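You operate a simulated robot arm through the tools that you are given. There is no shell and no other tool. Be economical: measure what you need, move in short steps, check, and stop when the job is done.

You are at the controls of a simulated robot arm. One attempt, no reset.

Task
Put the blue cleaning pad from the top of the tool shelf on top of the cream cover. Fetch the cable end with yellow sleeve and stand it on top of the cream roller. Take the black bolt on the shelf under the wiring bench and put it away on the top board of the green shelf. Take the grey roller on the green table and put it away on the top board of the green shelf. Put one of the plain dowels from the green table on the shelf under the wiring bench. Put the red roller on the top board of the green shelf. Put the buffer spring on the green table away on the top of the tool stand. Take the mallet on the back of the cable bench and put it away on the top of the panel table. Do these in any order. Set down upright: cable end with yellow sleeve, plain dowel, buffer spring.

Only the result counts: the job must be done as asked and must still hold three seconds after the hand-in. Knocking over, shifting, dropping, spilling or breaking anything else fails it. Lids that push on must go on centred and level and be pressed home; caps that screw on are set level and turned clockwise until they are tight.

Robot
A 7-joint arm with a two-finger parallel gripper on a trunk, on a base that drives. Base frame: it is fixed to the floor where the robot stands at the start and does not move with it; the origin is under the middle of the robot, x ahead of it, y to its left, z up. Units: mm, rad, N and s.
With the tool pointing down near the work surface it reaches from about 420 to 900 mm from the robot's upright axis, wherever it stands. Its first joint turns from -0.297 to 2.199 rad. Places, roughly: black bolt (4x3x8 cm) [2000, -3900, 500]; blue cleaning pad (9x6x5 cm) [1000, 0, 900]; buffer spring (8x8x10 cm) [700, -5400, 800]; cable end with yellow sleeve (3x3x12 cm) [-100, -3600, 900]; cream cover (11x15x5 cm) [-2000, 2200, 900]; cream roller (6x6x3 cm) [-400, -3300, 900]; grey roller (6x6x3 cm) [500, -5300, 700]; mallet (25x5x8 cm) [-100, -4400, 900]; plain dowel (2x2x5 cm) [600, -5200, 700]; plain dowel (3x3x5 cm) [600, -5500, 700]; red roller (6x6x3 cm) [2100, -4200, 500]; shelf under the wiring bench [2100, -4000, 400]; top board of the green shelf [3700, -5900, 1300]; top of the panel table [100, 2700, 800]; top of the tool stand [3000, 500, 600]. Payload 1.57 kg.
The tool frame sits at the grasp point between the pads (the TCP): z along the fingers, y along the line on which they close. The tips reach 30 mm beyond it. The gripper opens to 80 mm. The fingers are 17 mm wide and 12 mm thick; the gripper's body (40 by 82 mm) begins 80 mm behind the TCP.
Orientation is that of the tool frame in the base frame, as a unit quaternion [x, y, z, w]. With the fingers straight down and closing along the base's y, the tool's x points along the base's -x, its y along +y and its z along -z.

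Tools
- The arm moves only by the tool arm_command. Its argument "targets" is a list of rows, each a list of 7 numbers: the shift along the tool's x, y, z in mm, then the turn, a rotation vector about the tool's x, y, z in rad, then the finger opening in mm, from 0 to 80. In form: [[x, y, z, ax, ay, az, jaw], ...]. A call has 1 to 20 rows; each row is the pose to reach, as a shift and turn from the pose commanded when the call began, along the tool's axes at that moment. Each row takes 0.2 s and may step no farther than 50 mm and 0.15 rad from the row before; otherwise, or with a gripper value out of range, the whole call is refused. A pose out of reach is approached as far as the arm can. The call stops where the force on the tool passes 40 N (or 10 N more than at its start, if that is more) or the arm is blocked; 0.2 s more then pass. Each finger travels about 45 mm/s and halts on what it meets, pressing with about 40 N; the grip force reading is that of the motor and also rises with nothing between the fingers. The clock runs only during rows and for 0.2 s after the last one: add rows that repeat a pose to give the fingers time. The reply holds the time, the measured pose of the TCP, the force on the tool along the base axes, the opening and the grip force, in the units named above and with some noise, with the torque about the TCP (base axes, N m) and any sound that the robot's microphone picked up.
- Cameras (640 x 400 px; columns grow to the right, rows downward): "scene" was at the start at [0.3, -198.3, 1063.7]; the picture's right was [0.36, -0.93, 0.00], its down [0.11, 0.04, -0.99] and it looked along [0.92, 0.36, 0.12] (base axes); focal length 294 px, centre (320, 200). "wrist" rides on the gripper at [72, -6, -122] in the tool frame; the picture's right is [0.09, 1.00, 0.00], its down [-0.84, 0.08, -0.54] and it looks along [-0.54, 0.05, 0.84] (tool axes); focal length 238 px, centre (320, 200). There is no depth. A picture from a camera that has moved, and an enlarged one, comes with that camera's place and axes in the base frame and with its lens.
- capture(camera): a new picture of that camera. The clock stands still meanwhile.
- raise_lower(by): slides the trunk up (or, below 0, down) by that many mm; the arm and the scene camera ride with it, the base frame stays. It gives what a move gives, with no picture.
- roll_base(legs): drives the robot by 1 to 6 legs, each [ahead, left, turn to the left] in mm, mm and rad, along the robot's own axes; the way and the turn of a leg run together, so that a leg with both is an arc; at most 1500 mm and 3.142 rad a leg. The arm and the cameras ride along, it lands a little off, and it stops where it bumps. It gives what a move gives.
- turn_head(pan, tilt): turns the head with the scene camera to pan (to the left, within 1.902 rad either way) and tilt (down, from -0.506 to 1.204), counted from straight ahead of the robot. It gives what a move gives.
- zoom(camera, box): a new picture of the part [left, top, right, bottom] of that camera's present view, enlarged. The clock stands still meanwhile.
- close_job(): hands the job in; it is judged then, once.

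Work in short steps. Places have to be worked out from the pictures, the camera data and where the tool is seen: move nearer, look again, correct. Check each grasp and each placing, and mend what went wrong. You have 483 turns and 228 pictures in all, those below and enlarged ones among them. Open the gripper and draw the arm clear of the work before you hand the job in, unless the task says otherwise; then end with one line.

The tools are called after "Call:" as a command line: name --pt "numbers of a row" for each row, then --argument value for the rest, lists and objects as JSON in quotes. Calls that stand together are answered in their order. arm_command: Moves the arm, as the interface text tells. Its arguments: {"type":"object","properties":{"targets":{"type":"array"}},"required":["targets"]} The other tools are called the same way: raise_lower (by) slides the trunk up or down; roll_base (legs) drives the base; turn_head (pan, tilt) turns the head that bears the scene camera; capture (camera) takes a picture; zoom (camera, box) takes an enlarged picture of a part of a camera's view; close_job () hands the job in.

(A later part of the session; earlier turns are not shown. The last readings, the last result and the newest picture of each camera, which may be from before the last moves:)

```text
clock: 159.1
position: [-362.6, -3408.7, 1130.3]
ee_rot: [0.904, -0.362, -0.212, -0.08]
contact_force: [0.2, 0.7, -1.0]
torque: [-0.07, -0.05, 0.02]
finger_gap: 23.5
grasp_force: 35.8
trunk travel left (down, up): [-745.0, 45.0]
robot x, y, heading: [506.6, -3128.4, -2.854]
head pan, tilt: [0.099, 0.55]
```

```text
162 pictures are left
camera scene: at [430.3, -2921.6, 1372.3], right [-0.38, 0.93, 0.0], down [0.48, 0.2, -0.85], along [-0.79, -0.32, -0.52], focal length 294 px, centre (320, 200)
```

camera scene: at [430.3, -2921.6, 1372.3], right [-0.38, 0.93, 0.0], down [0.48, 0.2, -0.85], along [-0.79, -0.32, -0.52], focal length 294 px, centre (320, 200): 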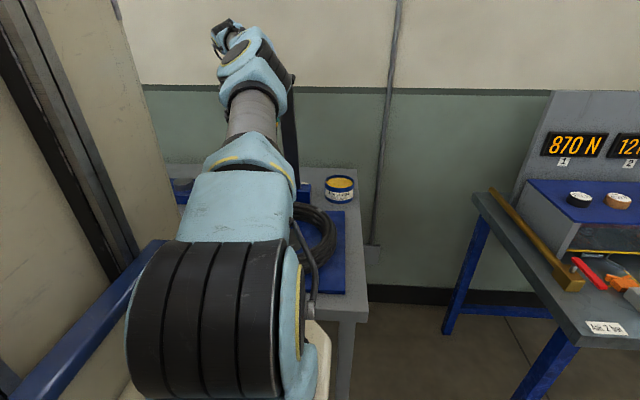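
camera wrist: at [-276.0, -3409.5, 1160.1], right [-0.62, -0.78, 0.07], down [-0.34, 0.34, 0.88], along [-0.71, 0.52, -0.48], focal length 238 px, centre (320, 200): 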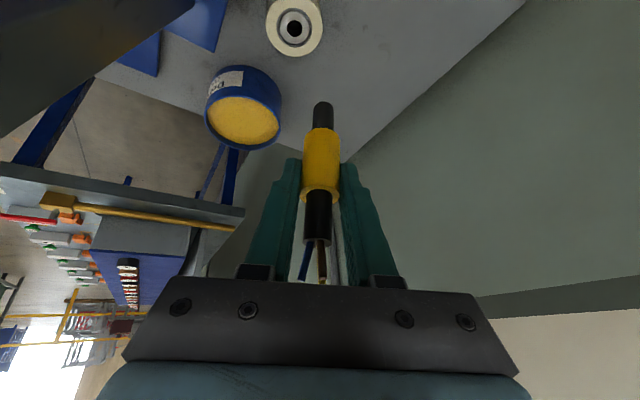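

The lever is unmoved. I return above the wooden block.

Call:
arm_command --pt "38 -5 -12 0 0 0 10" --pt "76 -10 -24 0 0 0 10" --pt "114 -15 -36 0 0 0 10" --pt "152 -20 -48 0 0 0 10" --pt "190 -25 -60 0 0 0 10" --pt "228 -30 -72 0 0 0 10" --pt "265 -35 -84 0 0 0 10"

Call:
capture --camera "wrist"

```text
clock: 160.7
position: [-139.4, -3571.5, 1090.3]
ee_rot: [0.905, -0.361, -0.211, -0.078]
contact_force: [-0.7, 0.6, -0.4]
torque: [-0.07, -0.02, 0.05]
finger_gap: 23.6
grasp_force: 35.6
trunk travel left (down, up): [-745.0, 45.0]
robot x, y, heading: [504.9, -3130.5, -2.848]
head pan, tilt: [0.099, 0.55]
```

```text
161 pictures are left
camera wrist: at [-47.7, -3646.9, 1168.3], right [-0.62, -0.78, -0.03], down [-0.42, 0.3, 0.85], along [-0.66, 0.55, -0.52], focal length 238 px, centre (320, 200)
```

wrist: 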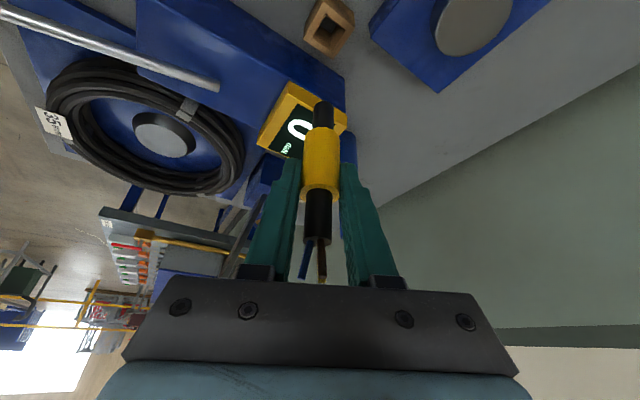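

The view matches the post-lift picture closely. I descend until just above the block and check.

Call:
arm_command --pt "17.4 0 36 0 0 0 10" --pt "34.8 0 72 0 0 0 10" --pt "46 0 95 0 0 0 10"

Call:
zoom --camera "wrist" --box '[240, 40, 400, 240]'

```text
clock: 161.5
position: [-138.3, -3573.4, 983.7]
ee_rot: [0.905, -0.36, -0.211, -0.079]
contact_force: [0.3, -0.4, -1.6]
torque: [-0.04, 0.01, 0.03]
finger_gap: 23.6
grasp_force: 35.6
trunk travel left (down, up): [-745.0, 45.0]
robot x, y, heading: [501.3, -3131.8, -2.852]
head pan, tilt: [0.099, 0.55]
```

```text
2.00 times, centred on (320, 140) of wrist
camera zoom: at [-47.1, -3648.4, 1062.3], right [-0.62, -0.78, -0.03], down [-0.42, 0.3, 0.85], along [-0.66, 0.55, -0.52], focal length 477 px, centre (320, 320)
```

zoom: 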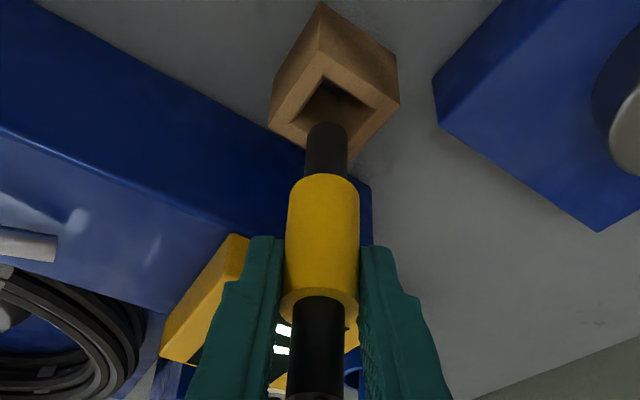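

The jacket bottom points into the socket. I descend the remaining ~50 mm with force watch.

Call:
arm_command --pt "8 0 16.5 0 0 0 10" --pt "16 0 33 0 0 0 10" --pt "21 0 43.5 0 0 0 10"

Call:
zoom --camera "wrist" --box '[240, 40, 400, 240]'

```text
clock: 162.3
position: [-140.1, -3575.3, 937.3]
ee_rot: [0.905, -0.36, -0.211, -0.078]
contact_force: [-2.0, -0.8, 0.6]
torque: [-0.17, -0.3, -0.06]
finger_gap: 23.7
grasp_force: 36.4
trunk travel left (down, up): [-745.0, 45.0]
robot x, y, heading: [498.7, -3130.0, -2.856]
head pan, tilt: [0.099, 0.55]
```

```text
2.00 times, centred on (320, 140) of wrist
camera zoom: at [-48.4, -3648.5, 1015.0], right [-0.62, -0.78, -0.03], down [-0.42, 0.3, 0.86], along [-0.66, 0.55, -0.52], focal length 477 px, centre (320, 320)
```

zoom: 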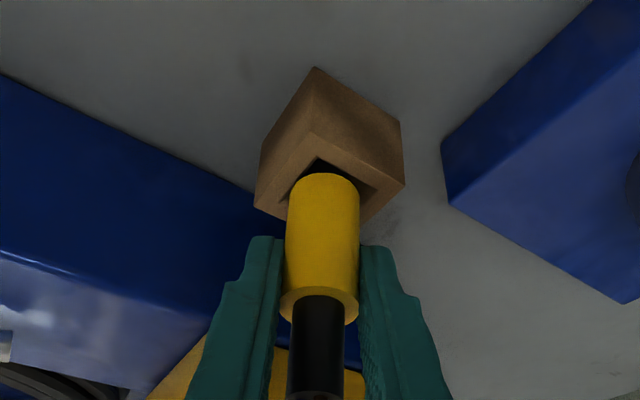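

It is going in. I lower the last few mm, then release.

Call:
arm_command --pt "1.7 0 3.6 0 0 0 10" --pt "3.5 0 7.2 0 0 0 10"

Call:
arm_command --pt "0 0 0 0 0 0 25" --pt "0 0 0 0 0 0 40" --pt "0 0 0 0 0 0 60" --pt "0 0 0 0 0 0 60" --pt "-17.4 0 -36 0 0 0 60" --pt "-34.8 0 -72 0 0 0 60" --pt "-52.2 0 -108 0 0 0 60" --pt "-69.6 0 -144 0 0 0 60"

Call:
capture --camera "wrist"

```text
clock: 162.9
position: [-143.3, -3574.6, 935.5]
ee_rot: [0.904, -0.365, -0.211, -0.074]
contact_force: [-3.7, 3.0, 8.8]
torque: [-1.04, -1.54, -0.08]
finger_gap: 23.8
grasp_force: 35.8
trunk travel left (down, up): [-745.0, 45.0]
robot x, y, heading: [500.8, -3134.9, -2.853]
head pan, tilt: [0.099, 0.55]
stopped in row 2: the force on the tool passed its limit at 44 N (the readings are from after the stop); the commanded pose is now the measured one
```

```text
clock: 164.7
position: [-140.5, -3574.3, 1094.0]
ee_rot: [0.904, -0.364, -0.21, -0.075]
contact_force: [-0.5, 0.3, 0.5]
torque: [0.01, 0.0, -0.02]
finger_gap: 60.0
grasp_force: 0.0
trunk travel left (down, up): [-745.0, 45.0]
robot x, y, heading: [496.0, -3130.0, -2.851]
head pan, tilt: [0.099, 0.55]
```

```text
158 pictures are left
camera wrist: at [-49.3, -3647.9, 1172.3], right [-0.63, -0.78, -0.02], down [-0.42, 0.31, 0.85], along [-0.66, 0.54, -0.52], focal length 238 px, centre (320, 200)
```

wrist: 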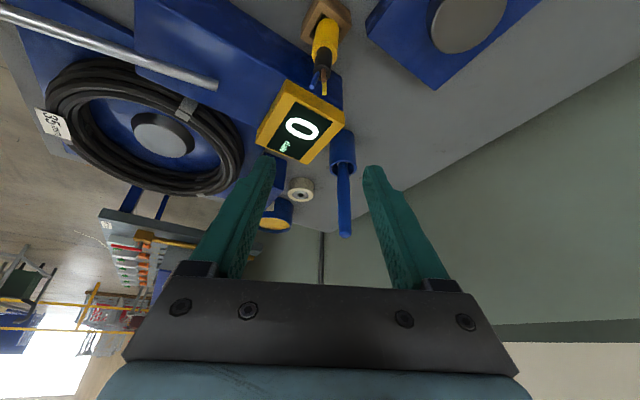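

The cable end stands back in its block. I untilt and raise, then shift the base right 150 mm.

Call:
arm_command --pt "-10 0 -30 0 0.11 0 60" --pt "-20 0 -55 0 0.22 0 60" --pt "-20 0 -55 0 0.33 0 60" --pt "-20 0 -55 0 0.45 0.05 60"

Call:
arm_command --pt "0 0 0 0 0 0.13 60" --pt "0 0 0 0 0 0.26 60" --pt "0 0 0 0 0 0.39 60" --pt "0 0 0 0 0 0.49 60"

Call:
roll_base --legs '[[0, -140, 0]]'

Call:
capture --camera "wrist"

```text
clock: 165.7
position: [-134.5, -3577.5, 1151.4]
ee_rot: [0.919, -0.393, -0.005, 0.014]
contact_force: [0.4, -1.4, 0.8]
torque: [0.05, 0.03, 0.01]
finger_gap: 60.2
grasp_force: 0.1
trunk travel left (down, up): [-745.0, 45.0]
robot x, y, heading: [502.0, -3133.2, -2.849]
head pan, tilt: [0.099, 0.55]
```

```text
clock: 166.7
position: [-135.8, -3575.9, 1151.7]
ee_rot: [0.796, -0.606, -0.003, 0.015]
contact_force: [0.4, -0.5, 0.0]
torque: [-0.03, 0.0, -0.01]
finger_gap: 60.0
grasp_force: 0.1
trunk travel left (down, up): [-745.0, 45.0]
robot x, y, heading: [500.2, -3133.3, -2.851]
head pan, tilt: [0.099, 0.55]
```

```text
clock: 168.0
position: [-176.2, -3440.8, 1152.1]
ee_rot: [0.796, -0.605, -0.002, 0.015]
contact_force: [-1.5, -0.3, 1.0]
torque: [-0.01, -0.03, -0.01]
finger_gap: 59.8
grasp_force: 0.0
trunk travel left (down, up): [-745.0, 45.0]
robot x, y, heading: [461.3, -2995.3, -2.854]
head pan, tilt: [0.099, 0.55]
```

```text
157 pictures are left
camera wrist: at [-147.5, -3504.2, 1274.8], right [-0.93, -0.35, 0.03], down [-0.29, 0.8, 0.53], along [-0.21, 0.49, -0.85], focal length 238 px, centre (320, 200)
```

wrist: 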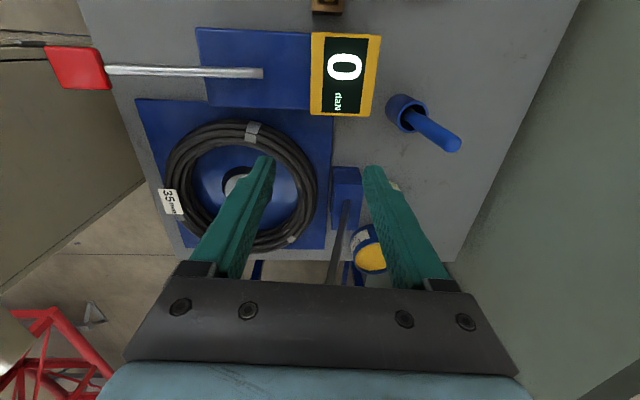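

Now I move back over the cable end while tilting +0.6 (hand leaning to the right).

Call:
arm_command --pt "35 0 0 0 0.12 0 60" --pt "70 0 0 0 0.24 0 60" --pt "105 0 0 0 0.36 0 60" --pt "138 -1 0 0 0.48 0 60" --pt "138 -1 25 0 0.6 0 60" --pt "138 -1 57 0 0.6 0 60"

Call:
capture --camera "wrist"

```text
clock: 169.4
position: [-139.3, -3575.1, 1098.2]
ee_rot: [0.76, -0.575, 0.233, 0.194]
contact_force: [0.5, -0.4, 0.2]
torque: [0.03, -0.02, 0.0]
finger_gap: 59.8
grasp_force: 0.1
trunk travel left (down, up): [-745.0, 45.0]
robot x, y, heading: [462.2, -2996.8, -2.858]
head pan, tilt: [0.099, 0.55]
```

```text
156 pictures are left
camera wrist: at [-132.3, -3559.1, 1238.9], right [-0.94, -0.34, 0.08], down [-0.34, 0.94, -0.04], along [-0.06, -0.06, -1.0], focal length 238 px, centre (320, 200)
```

wrist: 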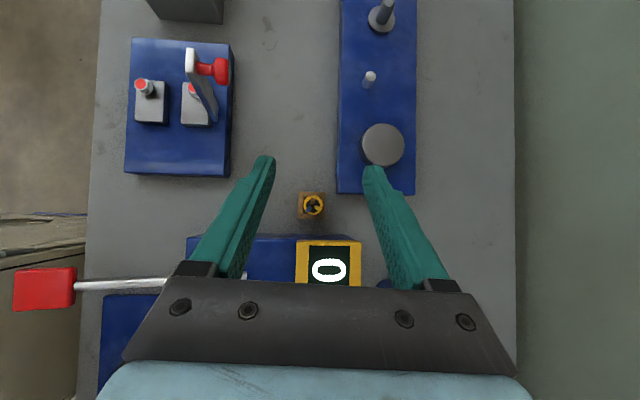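

Looking straight down on the cable end: it is ~6 mm north and 2 mm wall-ward of the TCP's vertical. I correct and descend most of the way.

Call:
arm_command --pt "-5 2 -3 0 0 0 60" --pt "-30 1 33 0 0 0 60" --pt "-55 0 68 0 0 0 60" --pt "-74 -1 95 0 0 0 60"

Call:
capture --camera "wrist"

```text
clock: 170.4
position: [-144.6, -3570.4, 976.8]
ee_rot: [0.761, -0.574, 0.233, 0.193]
contact_force: [-1.1, -0.7, 0.1]
torque: [0.01, 0.03, -0.06]
finger_gap: 60.1
grasp_force: 0.1
trunk travel left (down, up): [-745.0, 45.0]
robot x, y, heading: [464.6, -2993.9, -2.854]
head pan, tilt: [0.099, 0.55]
```

```text
155 pictures are left
camera wrist: at [-136.4, -3554.2, 1117.8], right [-0.94, -0.34, 0.08], down [-0.34, 0.94, -0.04], along [-0.06, -0.06, -1.0], focal length 238 px, centre (320, 200)
```

wrist: 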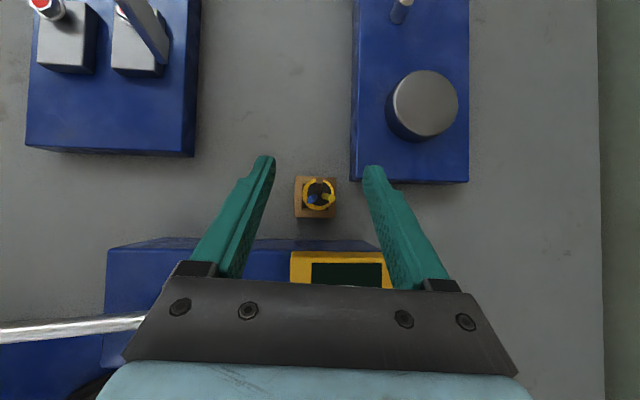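

Well centred. I narrow the jaws to 42 mm to avoid the blue plate, descend 44 mm, and close.

Call:
arm_command --pt "0 0 0 0 0 0 50" --pt "0 0 0 0 0 0 42" --pt "-12.7 -0.6 18 0 0 0 42" --pt "-25 -1 35 0 0 0 42"

Call:
arm_command --pt "0 0 0 0 0 0 30" --pt "0 0 0 0 0 0 15" --pt "0 0 0 0 0 0 10" --pt "0 0 0 0 0 0 10"

Call:
capture --camera "wrist"

```text
clock: 171.4
position: [-143.9, -3568.6, 932.9]
ee_rot: [0.761, -0.574, 0.233, 0.193]
contact_force: [0.2, 0.0, 0.5]
torque: [-0.02, 0.04, 0.03]
finger_gap: 41.7
grasp_force: 0.0
trunk travel left (down, up): [-745.0, 45.0]
robot x, y, heading: [460.8, -2995.6, -2.853]
head pan, tilt: [0.099, 0.55]
```

```text
clock: 172.4
position: [-143.9, -3569.1, 934.8]
ee_rot: [0.761, -0.574, 0.233, 0.192]
contact_force: [-2.7, -1.7, 0.0]
torque: [-0.08, 0.18, 0.0]
finger_gap: 24.1
grasp_force: 35.9
trunk travel left (down, up): [-745.0, 45.0]
robot x, y, heading: [457.3, -2994.1, -2.854]
head pan, tilt: [0.099, 0.55]
```

```text
154 pictures are left
camera wrist: at [-136.9, -3553.7, 1074.3], right [-0.94, -0.34, 0.08], down [-0.34, 0.94, -0.04], along [-0.06, -0.06, -1.0], focal length 238 px, centre (320, 200)
```

wrist: 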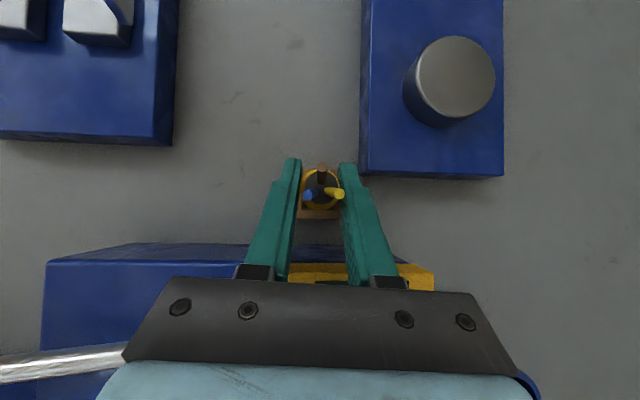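

Gripped again. I lift it vertically out.

Call:
arm_command --pt "11.5 0.5 -16.3 0 0 0 10" --pt "34 1.5 -48 0 0 0 10" --pt "60 2.5 -84 0 0 0 10" --pt "86 4 -121 0 0 0 10" --pt "112.5 5.3 -159 0 0 0 10"

Call:
arm_command --pt "-34 -14 -24.6 0 0 0 10" --pt "-68 -28 -49 0 0 0 10" --pt "-102 -43 -74 0 0 0 10" --pt "-136 -57 -98 0 0 0 10" --pt "-170 -71 -123 0 0 0 10" --pt "-205 -86 -147.5 0 0 0 10" --pt "-239 -100 -172 0 0 0 10" --pt "-273 -114 -197 0 0 0 10" --pt "-307 -128 -221 0 0 0 10" --pt "-341 -142.6 -246 0 0 0 10"

Call:
capture --camera "wrist"

Call:
capture --camera "scene"

```text
clock: 173.6
position: [-143.5, -3569.7, 1130.4]
ee_rot: [0.76, -0.575, 0.232, 0.193]
contact_force: [-0.1, 0.3, -0.5]
torque: [-0.01, -0.01, 0.01]
finger_gap: 23.8
grasp_force: 35.1
trunk travel left (down, up): [-745.0, 45.0]
robot x, y, heading: [459.8, -2991.7, -2.857]
head pan, tilt: [0.099, 0.55]
```

```text
clock: 175.8
position: [-119.0, -3127.0, 1129.2]
ee_rot: [0.761, -0.574, 0.233, 0.192]
contact_force: [-0.8, -0.8, -1.4]
torque: [0.04, -0.02, 0.03]
finger_gap: 23.8
grasp_force: 35.0
trunk travel left (down, up): [-745.0, 45.0]
robot x, y, heading: [460.1, -2995.9, -2.849]
head pan, tilt: [0.099, 0.55]
```

```text
153 pictures are left
camera wrist: at [-110.4, -3112.2, 1270.9], right [-0.94, -0.34, 0.08], down [-0.34, 0.94, -0.04], along [-0.06, -0.06, -1.0], focal length 238 px, centre (320, 200)
```

wrist: 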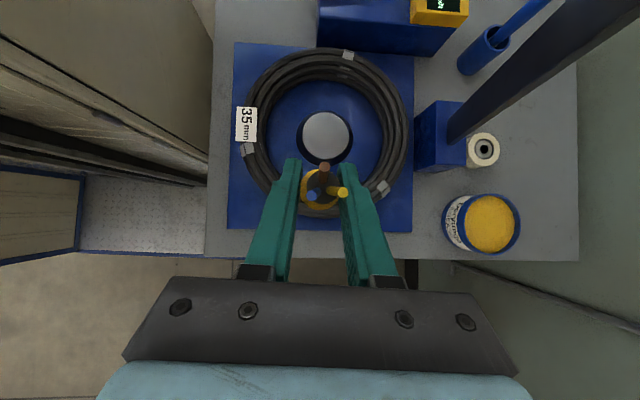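

```text
152 pictures are left
camera scene: at [389.6, -2787.7, 1372.5], right [-0.38, 0.93, 0.0], down [0.48, 0.2, -0.85], along [-0.79, -0.32, -0.52], focal length 294 px, centre (320, 200)
```

scene: 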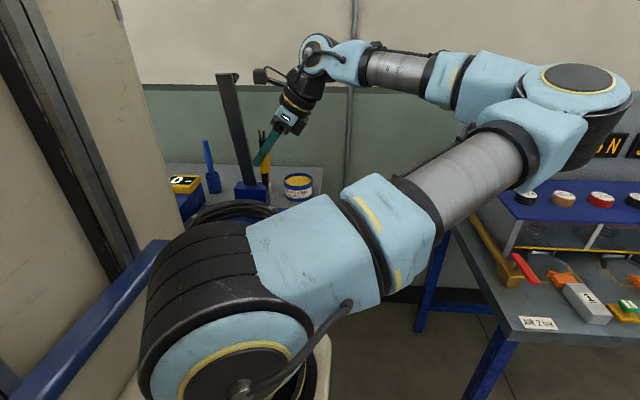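

Now the elbow is out to the right, clear of the lever. Re-triangulated roller: ≈[-376,-3319,878]. I extend toward the wall on the north side of the lever.

Call:
arm_command --pt "0 43 2 0 0 0 10" --pt "0 86 3 0 0 0 10" --pt "1 129 5 0 0 0 10" --pt "1 172 6 0 0 0 10" --pt "2 215 8 0 0 0 10" --pt "2 258 10 0 0 0 10" --pt "2 301 11.5 0 0 0 10"

Call:
capture --camera "wrist"

Call:
capture --camera "scene"

```text
clock: 177.4
position: [-406.5, -3214.0, 1128.2]
ee_rot: [0.761, -0.574, 0.233, 0.192]
contact_force: [-0.9, 1.0, -0.6]
torque: [-0.08, 0.02, -0.01]
finger_gap: 23.4
grasp_force: 35.7
trunk travel left (down, up): [-745.0, 45.0]
robot x, y, heading: [463.1, -2993.0, -2.849]
head pan, tilt: [0.099, 0.55]
```

```text
151 pictures are left
camera wrist: at [-398.8, -3199.0, 1270.2], right [-0.94, -0.34, 0.08], down [-0.34, 0.94, -0.04], along [-0.06, -0.06, -1.0], focal length 238 px, centre (320, 200)
```

wrist: 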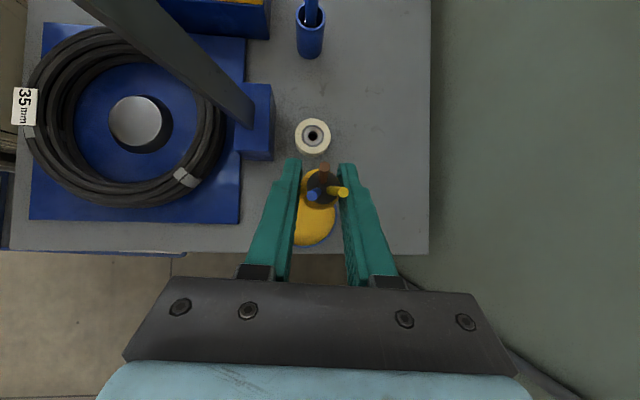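

```text
150 pictures are left
camera scene: at [390.5, -2786.1, 1372.3], right [-0.38, 0.93, 0.0], down [0.48, 0.2, -0.85], along [-0.79, -0.32, -0.52], focal length 294 px, centre (320, 200)
```

scene: 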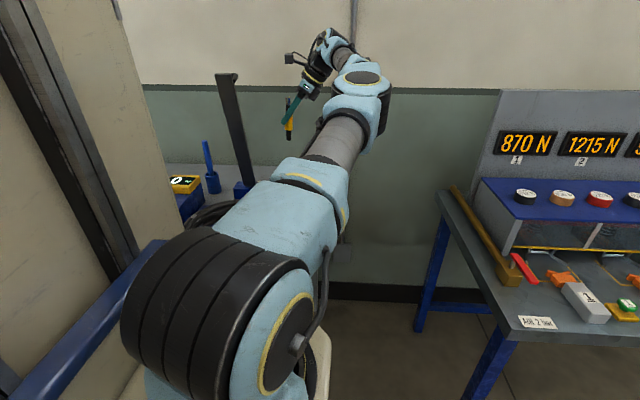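

The roller is straight ahead at ≈[-374,-3320]. I move 111 mm south over it at this height and check.

Call:
arm_command --pt "30 -1 21 0 0 0 10" --pt "60 -2 42 0 0 0 10" --pt "90.7 -3 64 0 0 0 10"

Call:
capture --camera "wrist"

Call:
capture --camera "scene"

```text
clock: 178.2
position: [-374.7, -3321.2, 1127.7]
ee_rot: [0.761, -0.574, 0.233, 0.192]
contact_force: [-0.6, 0.5, -0.2]
torque: [-0.03, 0.0, -0.01]
finger_gap: 23.4
grasp_force: 35.7
trunk travel left (down, up): [-745.0, 45.0]
robot x, y, heading: [462.0, -2995.9, -2.848]
head pan, tilt: [0.099, 0.55]
```

```text
149 pictures are left
camera wrist: at [-366.9, -3304.9, 1269.5], right [-0.94, -0.34, 0.08], down [-0.34, 0.94, -0.04], along [-0.06, -0.06, -1.0], focal length 238 px, centre (320, 200)
```

wrist: 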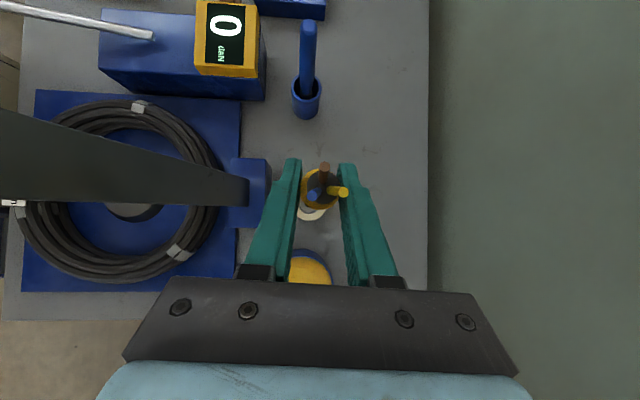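

```text
148 pictures are left
camera scene: at [390.0, -2786.4, 1372.3], right [-0.38, 0.93, 0.0], down [0.48, 0.2, -0.85], along [-0.79, -0.32, -0.52], focal length 294 px, centre (320, 200)
```

scene: 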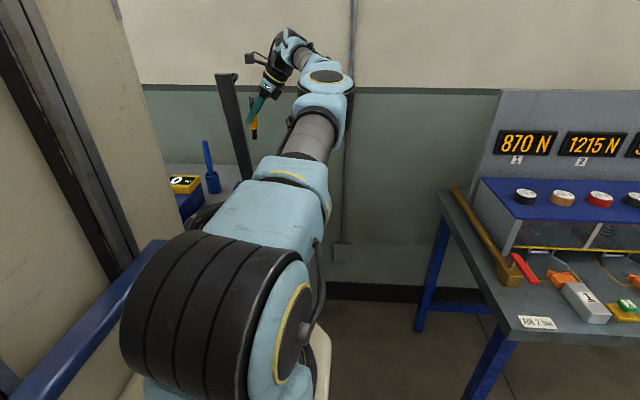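

Lever is clear. I enlarge to check centring of the cable bottom over the roller.

Call:
zoom --camera "wrist" --box '[270, 150, 370, 240]'

```text
4.44 times, centred on (320, 195) of wrist
camera zoom: at [-366.9, -3304.9, 1269.5], right [-0.94, -0.34, 0.08], down [-0.34, 0.94, -0.04], along [-0.06, -0.06, -1.0], focal length 1059 px, centre (320, 222)
```

zoom: 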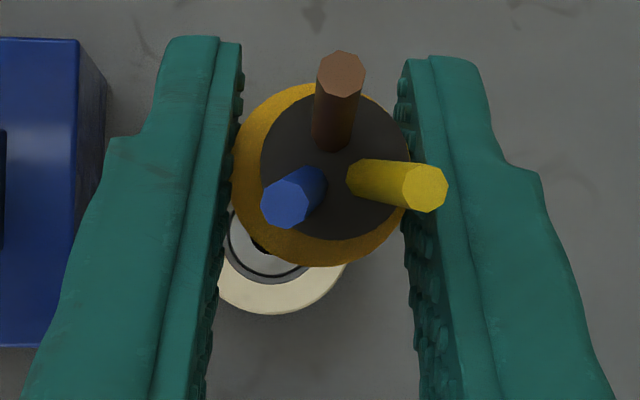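

Centred within ~1 mm. I descend 145 mm, leaving ~20 mm.

Call:
arm_command --pt "-20 -1 28 0 0 0 10" --pt "-42 -2 59 0 0 0 10" --pt "-63 -3 89 0 0 0 10" --pt "-83.6 -3.9 118.3 0 0 0 10"

Call:
capture --camera "wrist"

Call:
zoom --camera "scene" --box '[160, 20, 400, 220]'

```text
clock: 179.2
position: [-373.8, -3320.6, 984.2]
ee_rot: [0.761, -0.574, 0.233, 0.193]
contact_force: [-0.6, 0.6, 0.0]
torque: [0.0, -0.03, -0.04]
finger_gap: 23.7
grasp_force: 35.6
trunk travel left (down, up): [-745.0, 45.0]
robot x, y, heading: [460.5, -2998.5, -2.853]
head pan, tilt: [0.099, 0.55]
```

```text
146 pictures are left
camera wrist: at [-366.5, -3305.5, 1124.7], right [-0.94, -0.34, 0.08], down [-0.34, 0.94, -0.04], along [-0.06, -0.06, -1.0], focal length 238 px, centre (320, 200)
```

wrist: 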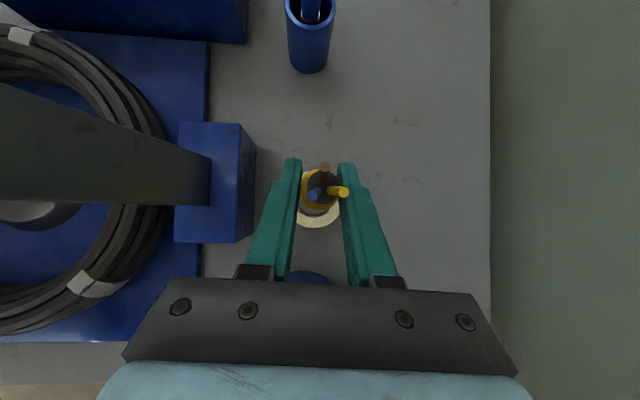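

```text
2.00 times, centred on (280, 120) of scene
camera zoom: at [390.2, -2786.9, 1372.5], right [-0.38, 0.93, 0.0], down [0.48, 0.2, -0.85], along [-0.79, -0.32, -0.52], focal length 589 px, centre (400, 360)
```

zoom: 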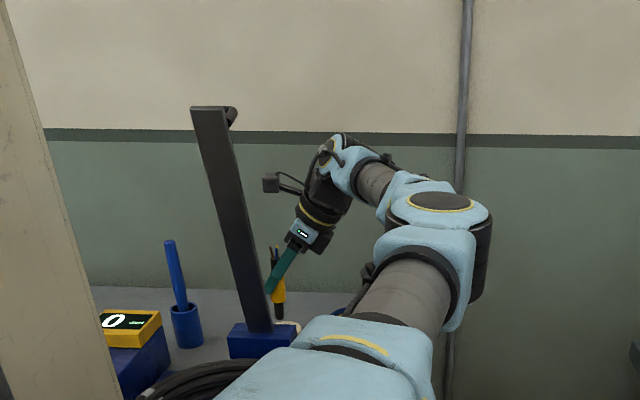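

Clear of the lever. I creep down.

Call:
arm_command --pt "-5.8 -0.3 8.2 0 0 0 10" --pt "-9.2 -0.4 13 0 0 0 10"

Call:
arm_command --pt "-1.2 0 1.6 0 0 0 10" --pt "-2.3 -0.1 3.3 0 0 0 10"

Call:
arm_command --pt "-1.2 0 1.6 0 0 0 10" --pt "-2.3 -0.1 3.3 0 0 0 10"

```text
clock: 179.8
position: [-375.1, -3320.3, 967.8]
ee_rot: [0.761, -0.574, 0.233, 0.193]
contact_force: [-0.1, -0.7, -1.4]
torque: [0.0, -0.02, 0.0]
finger_gap: 23.2
grasp_force: 35.2
trunk travel left (down, up): [-745.0, 45.0]
robot x, y, heading: [465.3, -2998.6, -2.856]
head pan, tilt: [0.099, 0.55]
```

```text
clock: 180.4
position: [-373.2, -3321.3, 963.7]
ee_rot: [0.761, -0.574, 0.234, 0.193]
contact_force: [0.3, 0.2, -0.5]
torque: [0.02, 0.01, 0.02]
finger_gap: 23.6
grasp_force: 35.7
trunk travel left (down, up): [-745.0, 45.0]
robot x, y, heading: [464.0, -2993.6, -2.849]
head pan, tilt: [0.099, 0.55]
```

```text
clock: 181.0
position: [-373.5, -3320.1, 962.8]
ee_rot: [0.761, -0.574, 0.232, 0.194]
contact_force: [-0.4, 1.1, 16.9]
torque: [0.19, -0.05, 0.0]
finger_gap: 23.4
grasp_force: 35.8
trunk travel left (down, up): [-745.0, 45.0]
robot x, y, heading: [464.0, -2996.9, -2.852]
head pan, tilt: [0.099, 0.55]
```

Contact, 17 N vertical at the expected height. I release and lift straight up.

Call:
arm_command --pt "0 0 0 0 0 0 26" --pt "0 0 0 0 0 0 34" --pt "0 0 0 0 0 0 44" --pt "0 0 0 0 0 0 50" --pt "0 0 0 0 0 0 50" --pt "11.5 0.5 -16.3 0 0 0 50" --pt "34 1.5 -48 0 0 0 50" --pt "60 2.5 -84 0 0 0 50" --pt "86 4 -121 0 0 0 50"

Call:
capture --camera "wrist"

Call:
zoom --camera "scene" --box '[160, 20, 400, 220]'

```text
clock: 183.0
position: [-373.5, -3320.4, 1108.7]
ee_rot: [0.76, -0.574, 0.233, 0.193]
contact_force: [0.2, 0.9, 0.5]
torque: [-0.06, -0.04, -0.01]
finger_gap: 49.9
grasp_force: 0.1
trunk travel left (down, up): [-745.0, 45.0]
robot x, y, heading: [461.8, -2994.9, -2.856]
head pan, tilt: [0.099, 0.55]
```

```text
144 pictures are left
camera wrist: at [-366.0, -3305.9, 1249.3], right [-0.94, -0.34, 0.08], down [-0.34, 0.94, -0.04], along [-0.06, -0.06, -1.0], focal length 238 px, centre (320, 200)
```

wrist: 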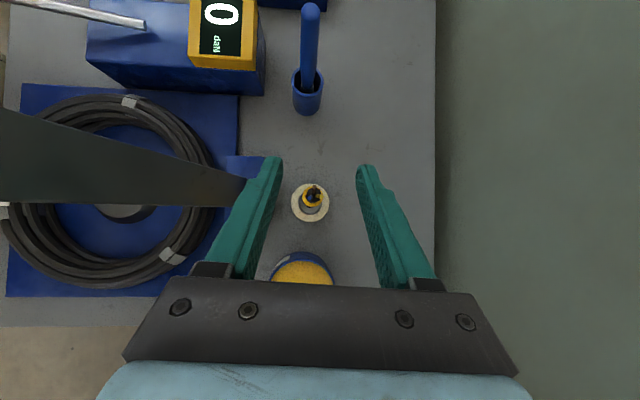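

```text
2.00 times, centred on (280, 120) of scene
camera zoom: at [389.7, -2786.9, 1372.3], right [-0.38, 0.93, 0.0], down [0.48, 0.2, -0.85], along [-0.79, -0.32, -0.52], focal length 589 px, centre (400, 360)
```

zoom: 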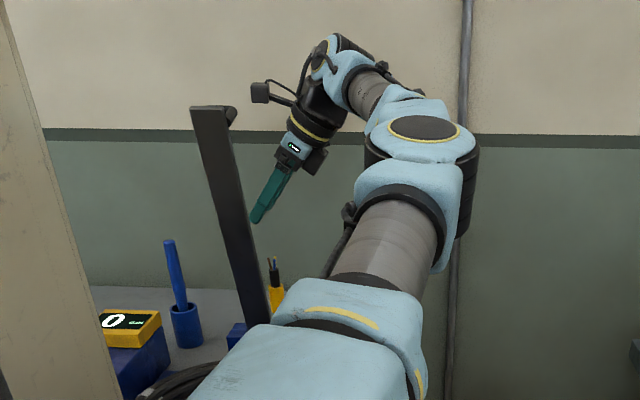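

The cable end stands upright on the roller. I exit the way I came: north, then back toward the robot.

Call:
arm_command --pt "-30 1 -21 0 0 0 50" --pt "-60 2 -42 0 0 0 50" --pt "-90 3 -63.5 0 0 0 50" --pt "-90 -40 -65 0 0 0 50" --pt "-90 -83 -67 0 0 0 50" --pt "-91 -126 -69 0 0 0 50" --pt "-91 -169 -70 0 0 0 50" --pt "-91 -212 -72 0 0 0 50" --pt "-91 -255 -74 0 0 0 50" --pt "-92 -298 -75 0 0 0 50"

Call:
arm_command --pt "0 0 -20 0 -0.12 0 40" --pt "0 0 -40 0 -0.24 0 30" --pt "0 0 -40 0 -0.36 0 20" --pt "0 0 -40 0 -0.48 0 20" --pt "0 0 -40 0 -0.6 0 20"

Call:
roll_base --legs '[[-300, 0, 0]]'

Call:
turn_head --pan 0.6 --tilt 0.3

Call:
capture --camera "scene"

```text
clock: 185.2
position: [-118.2, -3128.4, 1108.7]
ee_rot: [0.761, -0.574, 0.233, 0.193]
contact_force: [-1.2, -0.6, -0.2]
torque: [-0.02, -0.03, 0.03]
finger_gap: 49.9
grasp_force: 0.1
trunk travel left (down, up): [-745.0, 45.0]
robot x, y, heading: [462.2, -2996.5, -2.853]
head pan, tilt: [0.099, 0.55]
```

```text
clock: 186.4
position: [-123.1, -3103.1, 1141.6]
ee_rot: [0.796, -0.606, -0.003, 0.014]
contact_force: [-0.4, 0.3, -0.5]
torque: [-0.07, -0.01, 0.02]
finger_gap: 19.9
grasp_force: 0.1
trunk travel left (down, up): [-745.0, 45.0]
robot x, y, heading: [459.2, -2998.3, -2.854]
head pan, tilt: [0.099, 0.55]
```

```text
clock: 188.5
position: [164.3, -3020.3, 1142.3]
ee_rot: [0.796, -0.606, -0.002, 0.015]
contact_force: [-0.4, 0.0, -0.5]
torque: [-0.01, -0.02, 0.0]
finger_gap: 19.8
grasp_force: 0.1
trunk travel left (down, up): [-745.0, 45.0]
robot x, y, heading: [751.8, -2913.1, -2.855]
head pan, tilt: [0.099, 0.55]
```

```text
clock: 189.4
position: [164.0, -3019.5, 1142.1]
ee_rot: [0.795, -0.606, -0.003, 0.015]
contact_force: [-0.4, 0.8, -0.2]
torque: [-0.03, -0.01, -0.01]
finger_gap: 20.0
grasp_force: 0.1
trunk travel left (down, up): [-745.0, 45.0]
robot x, y, heading: [748.6, -2909.5, -2.855]
head pan, tilt: [0.6, 0.3]
```

```text
142 pictures are left
camera scene: at [701.7, -2740.2, 1395.4], right [-0.78, 0.63, 0.0], down [0.19, 0.23, -0.96], along [-0.6, -0.74, -0.3], focal length 294 px, centre (320, 200)
```

scene: 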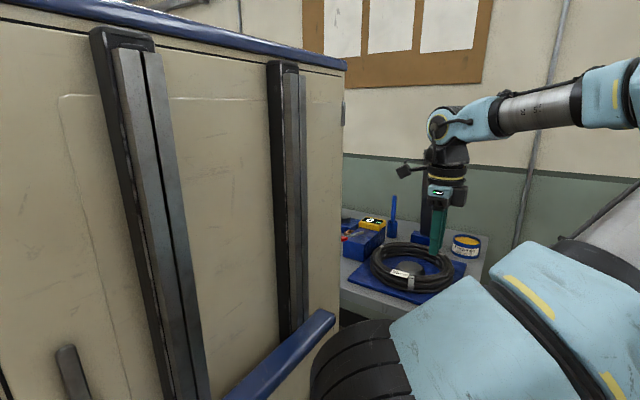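

Next the green table near [600,-5300]. I turn left to face south and look.

Call:
roll_base --legs '[[0, 0, 0.75], [0, 0, 0.7]]'

Call:
turn_head --pan -0.25 --tilt 0.25

Call:
capture --camera "scene"

```text
clock: 193.7
position: [791.0, -3504.5, 1141.8]
ee_rot: [0.997, 0.079, 0.008, 0.012]
contact_force: [0.8, 0.1, -1.0]
torque: [0.01, 0.01, 0.0]
finger_gap: 20.2
grasp_force: 0.0
trunk travel left (down, up): [-745.0, 45.0]
robot x, y, heading: [750.4, -2912.6, -1.393]
head pan, tilt: [0.6, 0.3]
```

```text
clock: 194.8
position: [791.2, -3504.8, 1141.8]
ee_rot: [0.997, 0.079, 0.008, 0.013]
contact_force: [0.1, 0.6, -0.6]
torque: [-0.01, -0.02, 0.0]
finger_gap: 20.1
grasp_force: 0.0
trunk travel left (down, up): [-745.0, 45.0]
robot x, y, heading: [751.4, -2910.5, -1.396]
head pan, tilt: [-0.25, 0.25]
```

```text
141 pictures are left
camera scene: at [502.0, -2965.6, 1400.1], right [-1.0, 0.07, 0.0], down [0.02, 0.25, -0.97], along [-0.07, -0.97, -0.25], focal length 294 px, centre (320, 200)
```

scene: 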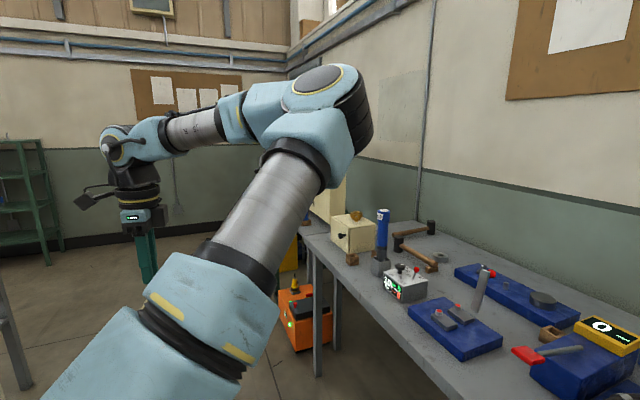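

Mallets are on the bench's back. The green table is hidden behind the arm; I drive forward-left and turn a bit to see it.

Call:
roll_base --legs '[[700, 300, 0], [0, 0, 0.35]]'

Call:
turn_head --pan -0.6 --tilt 0.3

Call:
capture --camera "scene"

```text
clock: 200.1
position: [1415.9, -4090.3, 1142.2]
ee_rot: [0.966, 0.256, 0.01, 0.011]
contact_force: [0.8, 0.2, -0.2]
torque: [0.01, 0.03, -0.01]
finger_gap: 20.0
grasp_force: 0.2
trunk travel left (down, up): [-745.0, 45.0]
robot x, y, heading: [1169.9, -3546.7, -1.036]
head pan, tilt: [-0.25, 0.25]
```

```text
clock: 200.9
position: [1416.6, -4091.1, 1141.5]
ee_rot: [0.967, 0.256, 0.01, 0.011]
contact_force: [0.3, -0.3, -0.2]
torque: [-0.01, -0.02, -0.01]
finger_gap: 19.8
grasp_force: 0.1
trunk travel left (down, up): [-745.0, 45.0]
robot x, y, heading: [1171.7, -3549.7, -1.031]
head pan, tilt: [-0.6, 0.3]
```

```text
140 pictures are left
camera scene: at [923.6, -3692.5, 1395.4], right [-1.0, 0.06, 0.0], down [0.02, 0.29, -0.96], along [-0.06, -0.95, -0.3], focal length 294 px, centre (320, 200)
```

scene: 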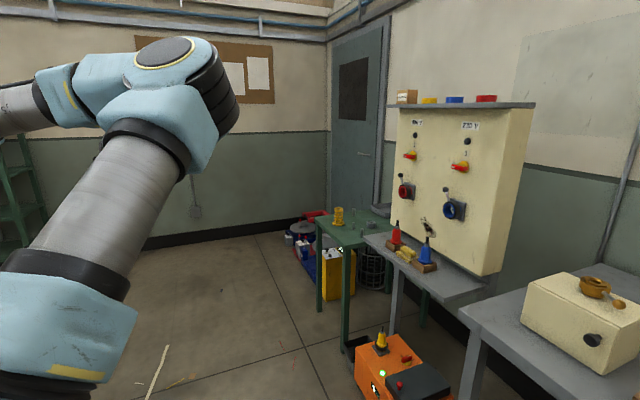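

The green table is visible with a yellow spring-like item. I enlarge.

Call:
zoom --camera "scene" --box '[270, 180, 450, 300]'

```text
3.33 times, centred on (360, 240) of scene
camera zoom: at [923.6, -3692.5, 1395.4], right [-1.0, 0.06, 0.0], down [0.02, 0.29, -0.96], along [-0.06, -0.95, -0.3], focal length 981 px, centre (187, 67)
```

zoom: 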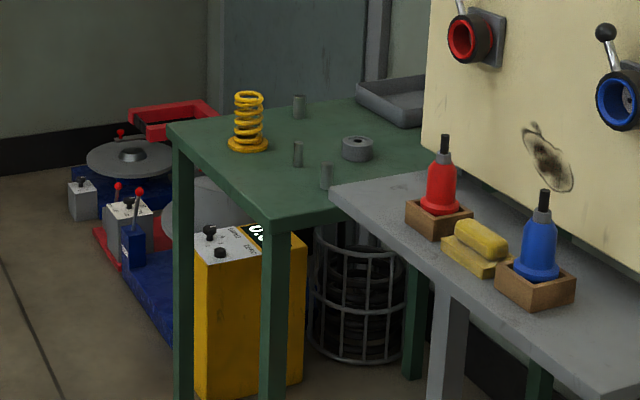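

I see the spring, a grey roller and dowels on the green table. I drive south and turn to face its east side.

Call:
roll_base --legs '[[0, 0, -0.54], [1500, 0, 0]]'

Call:
roll_base --legs '[[0, 0, -0.64], [0, 0, -0.64]]'

Call:
turn_head --pan 0.1 --tilt 0.55

Call:
capture --camera "scene"

Call:
capture --camera "wrist"

```text
clock: 209.8
position: [1091.6, -5639.2, 1141.4]
ee_rot: [1.0, -0.014, 0.008, 0.014]
contact_force: [-0.3, 0.2, -0.7]
torque: [-0.01, 0.0, 0.0]
finger_gap: 19.8
grasp_force: 0.2
trunk travel left (down, up): [-745.0, 45.0]
robot x, y, heading: [1160.0, -5047.2, -1.577]
head pan, tilt: [-0.6, 0.3]
```

```text
clock: 212.7
position: [720.1, -5448.7, 1140.8]
ee_rot: [0.924, -0.382, 0.002, 0.015]
contact_force: [-0.3, 0.9, -0.5]
torque: [-0.01, -0.01, 0.0]
finger_gap: 20.2
grasp_force: 0.0
trunk travel left (down, up): [-745.0, 45.0]
robot x, y, heading: [1176.1, -5062.7, -2.336]
head pan, tilt: [-0.6, 0.3]
stopped in leg 2: the robot was blocked; the commanded pose is now the measured one
```

```text
clock: 213.8
position: [718.7, -5447.7, 1141.5]
ee_rot: [0.924, -0.383, 0.001, 0.015]
contact_force: [-0.9, -0.9, 0.0]
torque: [0.0, -0.01, -0.02]
finger_gap: 20.2
grasp_force: 0.1
trunk travel left (down, up): [-745.0, 45.0]
robot x, y, heading: [1173.2, -5061.3, -2.338]
head pan, tilt: [0.099, 0.55]
```

```text
138 pictures are left
camera scene: at [1009.0, -4918.6, 1372.4], right [-0.79, 0.62, 0.0], down [0.32, 0.41, -0.85], along [-0.53, -0.67, -0.52], focal length 294 px, centre (320, 200)
```

scene: 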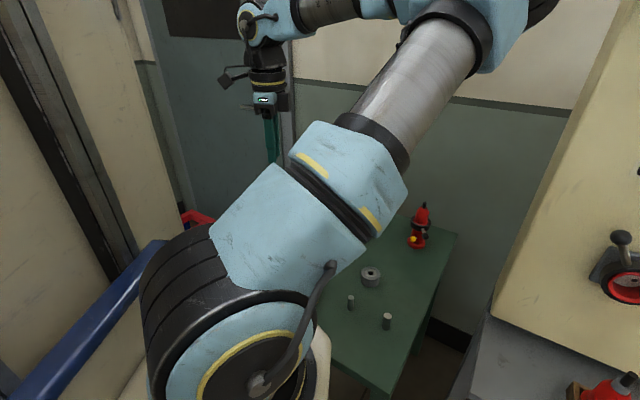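

```text
137 pictures are left
camera wrist: at [776.8, -5490.0, 1264.6], right [-0.64, -0.77, 0.03], down [-0.64, 0.55, 0.53], along [-0.42, 0.32, -0.85], focal length 238 px, centre (320, 200)
```

wrist: 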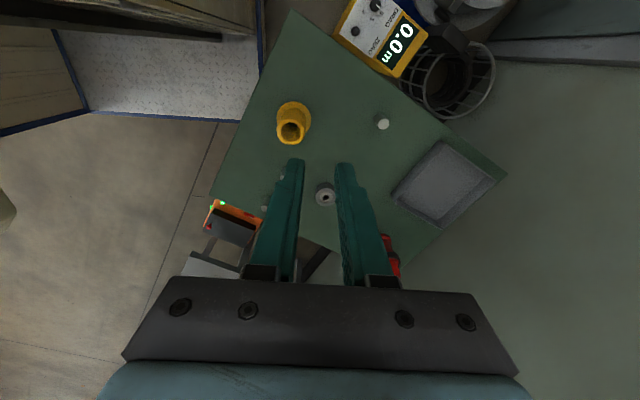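

Rotation was blocked by the table edge (corner positions show the table hasn't shifted). I back off 90 mm, finish the turn, then approach.

Call:
roll_base --legs '[[-90, 50, 0], [0, 0, -0.5]]'

Call:
capture --camera "wrist"

```text
clock: 216.3
position: [690.7, -5152.7, 1141.8]
ee_rot: [0.8, -0.599, -0.003, 0.015]
contact_force: [0.4, 0.2, 0.2]
torque: [0.01, -0.03, -0.01]
finger_gap: 19.9
grasp_force: 0.0
trunk travel left (down, up): [-745.0, 45.0]
robot x, y, heading: [1274.7, -5033.7, -2.833]
head pan, tilt: [0.099, 0.55]
```

```text
136 pictures are left
camera wrist: at [720.1, -5216.2, 1264.6], right [-0.93, -0.37, 0.03], down [-0.3, 0.79, 0.53], along [-0.22, 0.49, -0.85], focal length 238 px, centre (320, 200)
```

wrist: 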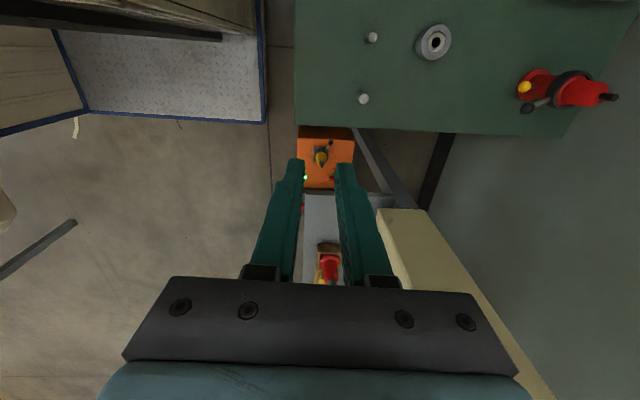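

I slide left and closer to the table, then inspect the dowels.

Call:
roll_base --legs '[[0, 120, 0], [100, 0, 0]]'

Call:
capture --camera "wrist"

Call:
zoom --camera "wrist" --box '[180, 40, 500, 240]'

```text
clock: 218.3
position: [629.5, -5297.5, 1142.2]
ee_rot: [0.8, -0.6, -0.001, 0.015]
contact_force: [0.4, 0.3, 0.2]
torque: [0.01, -0.03, 0.01]
finger_gap: 19.9
grasp_force: 0.1
trunk travel left (down, up): [-745.0, 45.0]
robot x, y, heading: [1215.8, -5180.6, -2.84]
head pan, tilt: [0.099, 0.55]
```

```text
135 pictures are left
camera wrist: at [660.6, -5361.1, 1264.6], right [-0.93, -0.37, 0.03], down [-0.3, 0.79, 0.53], along [-0.22, 0.49, -0.85], focal length 238 px, centre (320, 200)
```

wrist: 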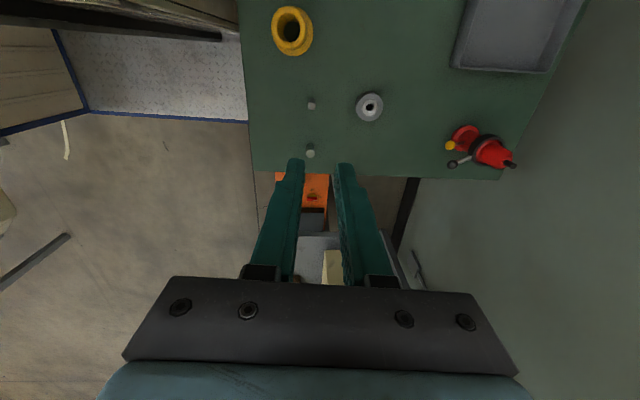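

```text
2.00 times, centred on (340, 140) of wrist
camera zoom: at [660.6, -5361.1, 1264.6], right [-0.93, -0.37, 0.03], down [-0.3, 0.79, 0.53], along [-0.22, 0.49, -0.85], focal length 477 px, centre (280, 320)
```

zoom: 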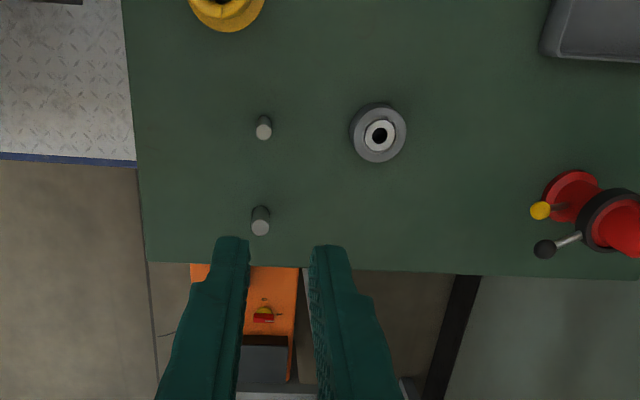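

Before picking, I look at the wiring bench's under-shelf with the head turned right/back to choose the grasp orientation.

Call:
turn_head --pan -1.9 --tilt 0.2

Call:
capture --camera "scene"

```text
clock: 220.3
position: [631.7, -5297.4, 1142.2]
ee_rot: [0.8, -0.6, -0.002, 0.015]
contact_force: [-0.5, 0.7, 0.1]
torque: [0.01, 0.01, 0.02]
finger_gap: 20.2
grasp_force: 0.0
trunk travel left (down, up): [-745.0, 45.0]
robot x, y, heading: [1213.1, -5185.2, -2.84]
head pan, tilt: [-1.901, 0.201]
```

```text
133 pictures are left
camera scene: at [1224.0, -4843.9, 1404.7], right [1.0, -0.02, 0.0], down [0.0, -0.2, -0.98], along [0.02, 0.98, -0.2], focal length 294 px, centre (320, 200)
```

scene: 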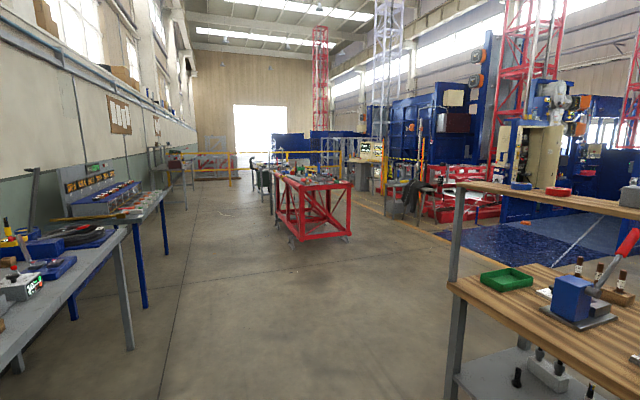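

The wiring bench is at right with a grey lower shelf carrying black bolts. I enlarge.

Call:
zoom --camera "scene" --box '[430, 160, 640, 400]'

```text
1.67 times, centred on (535, 280) of scene
camera zoom: at [1224.0, -4843.9, 1404.7], right [1.0, -0.02, 0.0], down [0.0, -0.2, -0.98], along [0.02, 0.98, -0.2], focal length 490 px, centre (-38, 67)
```

zoom: 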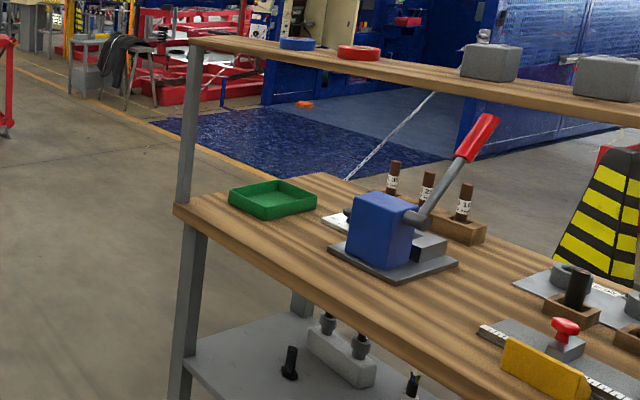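

The bolts stand on the lower grey shelf, so I'll need a pitched (45°) hand there. I pick the dowel at ≈[597,-5178] with that pitch: shift the base right, lower the trunk, yaw the hand.

Call:
roll_base --legs '[[0, -130, 0]]'

Call:
arm_command --pt "0 -20 0 0 0 -0.145 50" --pt "0 -40 0 0 0 -0.29 50" --pt "0 -60 0 0 0 -0.435 50" --pt "0 -80 0 0 0 -0.58 50" --pt "0 -100 0 0 0 -0.725 50" --pt "0 -120 0 0 0 -0.87 50" --pt "0 -120 0 0 0 -1.015 50" --pt "0 -120 0 0 0 -1.16 50" --pt "0 -120 0 0 0 -1.305 50" --pt "0 -120 0 0 0 -1.45 50" --pt "0 -120 0 0 0 -1.58 50"

Call:
raise_lower --by -250

Call:
capture --camera "wrist"

```text
clock: 221.5
position: [591.9, -5173.7, 1141.6]
ee_rot: [0.801, -0.599, -0.003, 0.014]
contact_force: [0.2, 0.7, 0.2]
torque: [0.03, -0.01, -0.02]
finger_gap: 19.9
grasp_force: 0.0
trunk travel left (down, up): [-745.0, 45.0]
robot x, y, heading: [1175.9, -5058.1, -2.84]
head pan, tilt: [-1.901, 0.201]
```

```text
clock: 223.9
position: [707.0, -5139.9, 1139.2]
ee_rot: [0.989, 0.148, -0.012, 0.008]
contact_force: [0.3, -0.2, 0.2]
torque: [0.0, -0.02, 0.02]
finger_gap: 49.9
grasp_force: 0.0
trunk travel left (down, up): [-745.0, 45.0]
robot x, y, heading: [1174.0, -5057.4, -2.835]
head pan, tilt: [-1.901, 0.201]
```

```text
clock: 226.5
position: [706.7, -5140.8, 889.2]
ee_rot: [0.989, 0.146, -0.012, 0.008]
contact_force: [0.7, 0.5, 0.2]
torque: [-0.03, 0.01, 0.01]
finger_gap: 50.1
grasp_force: 0.0
trunk travel left (down, up): [-495.0, 295.0]
robot x, y, heading: [1175.6, -5057.6, -2.84]
head pan, tilt: [-1.901, 0.201]
```

```text
131 pictures are left
camera wrist: at [776.9, -5109.3, 1009.0], right [0.38, -0.93, 0.01], down [-0.77, -0.31, 0.56], along [-0.52, -0.22, -0.83], focal length 238 px, centre (320, 200)
```

wrist: 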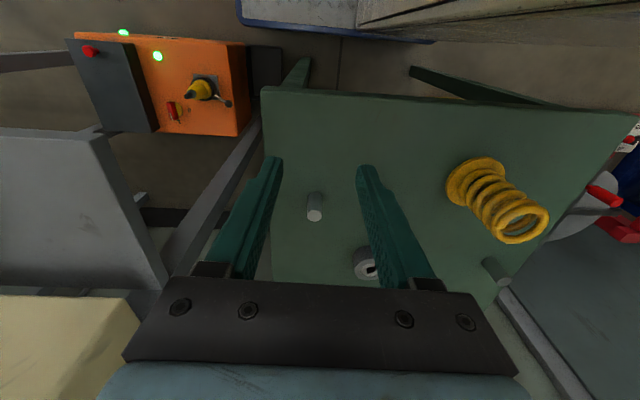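

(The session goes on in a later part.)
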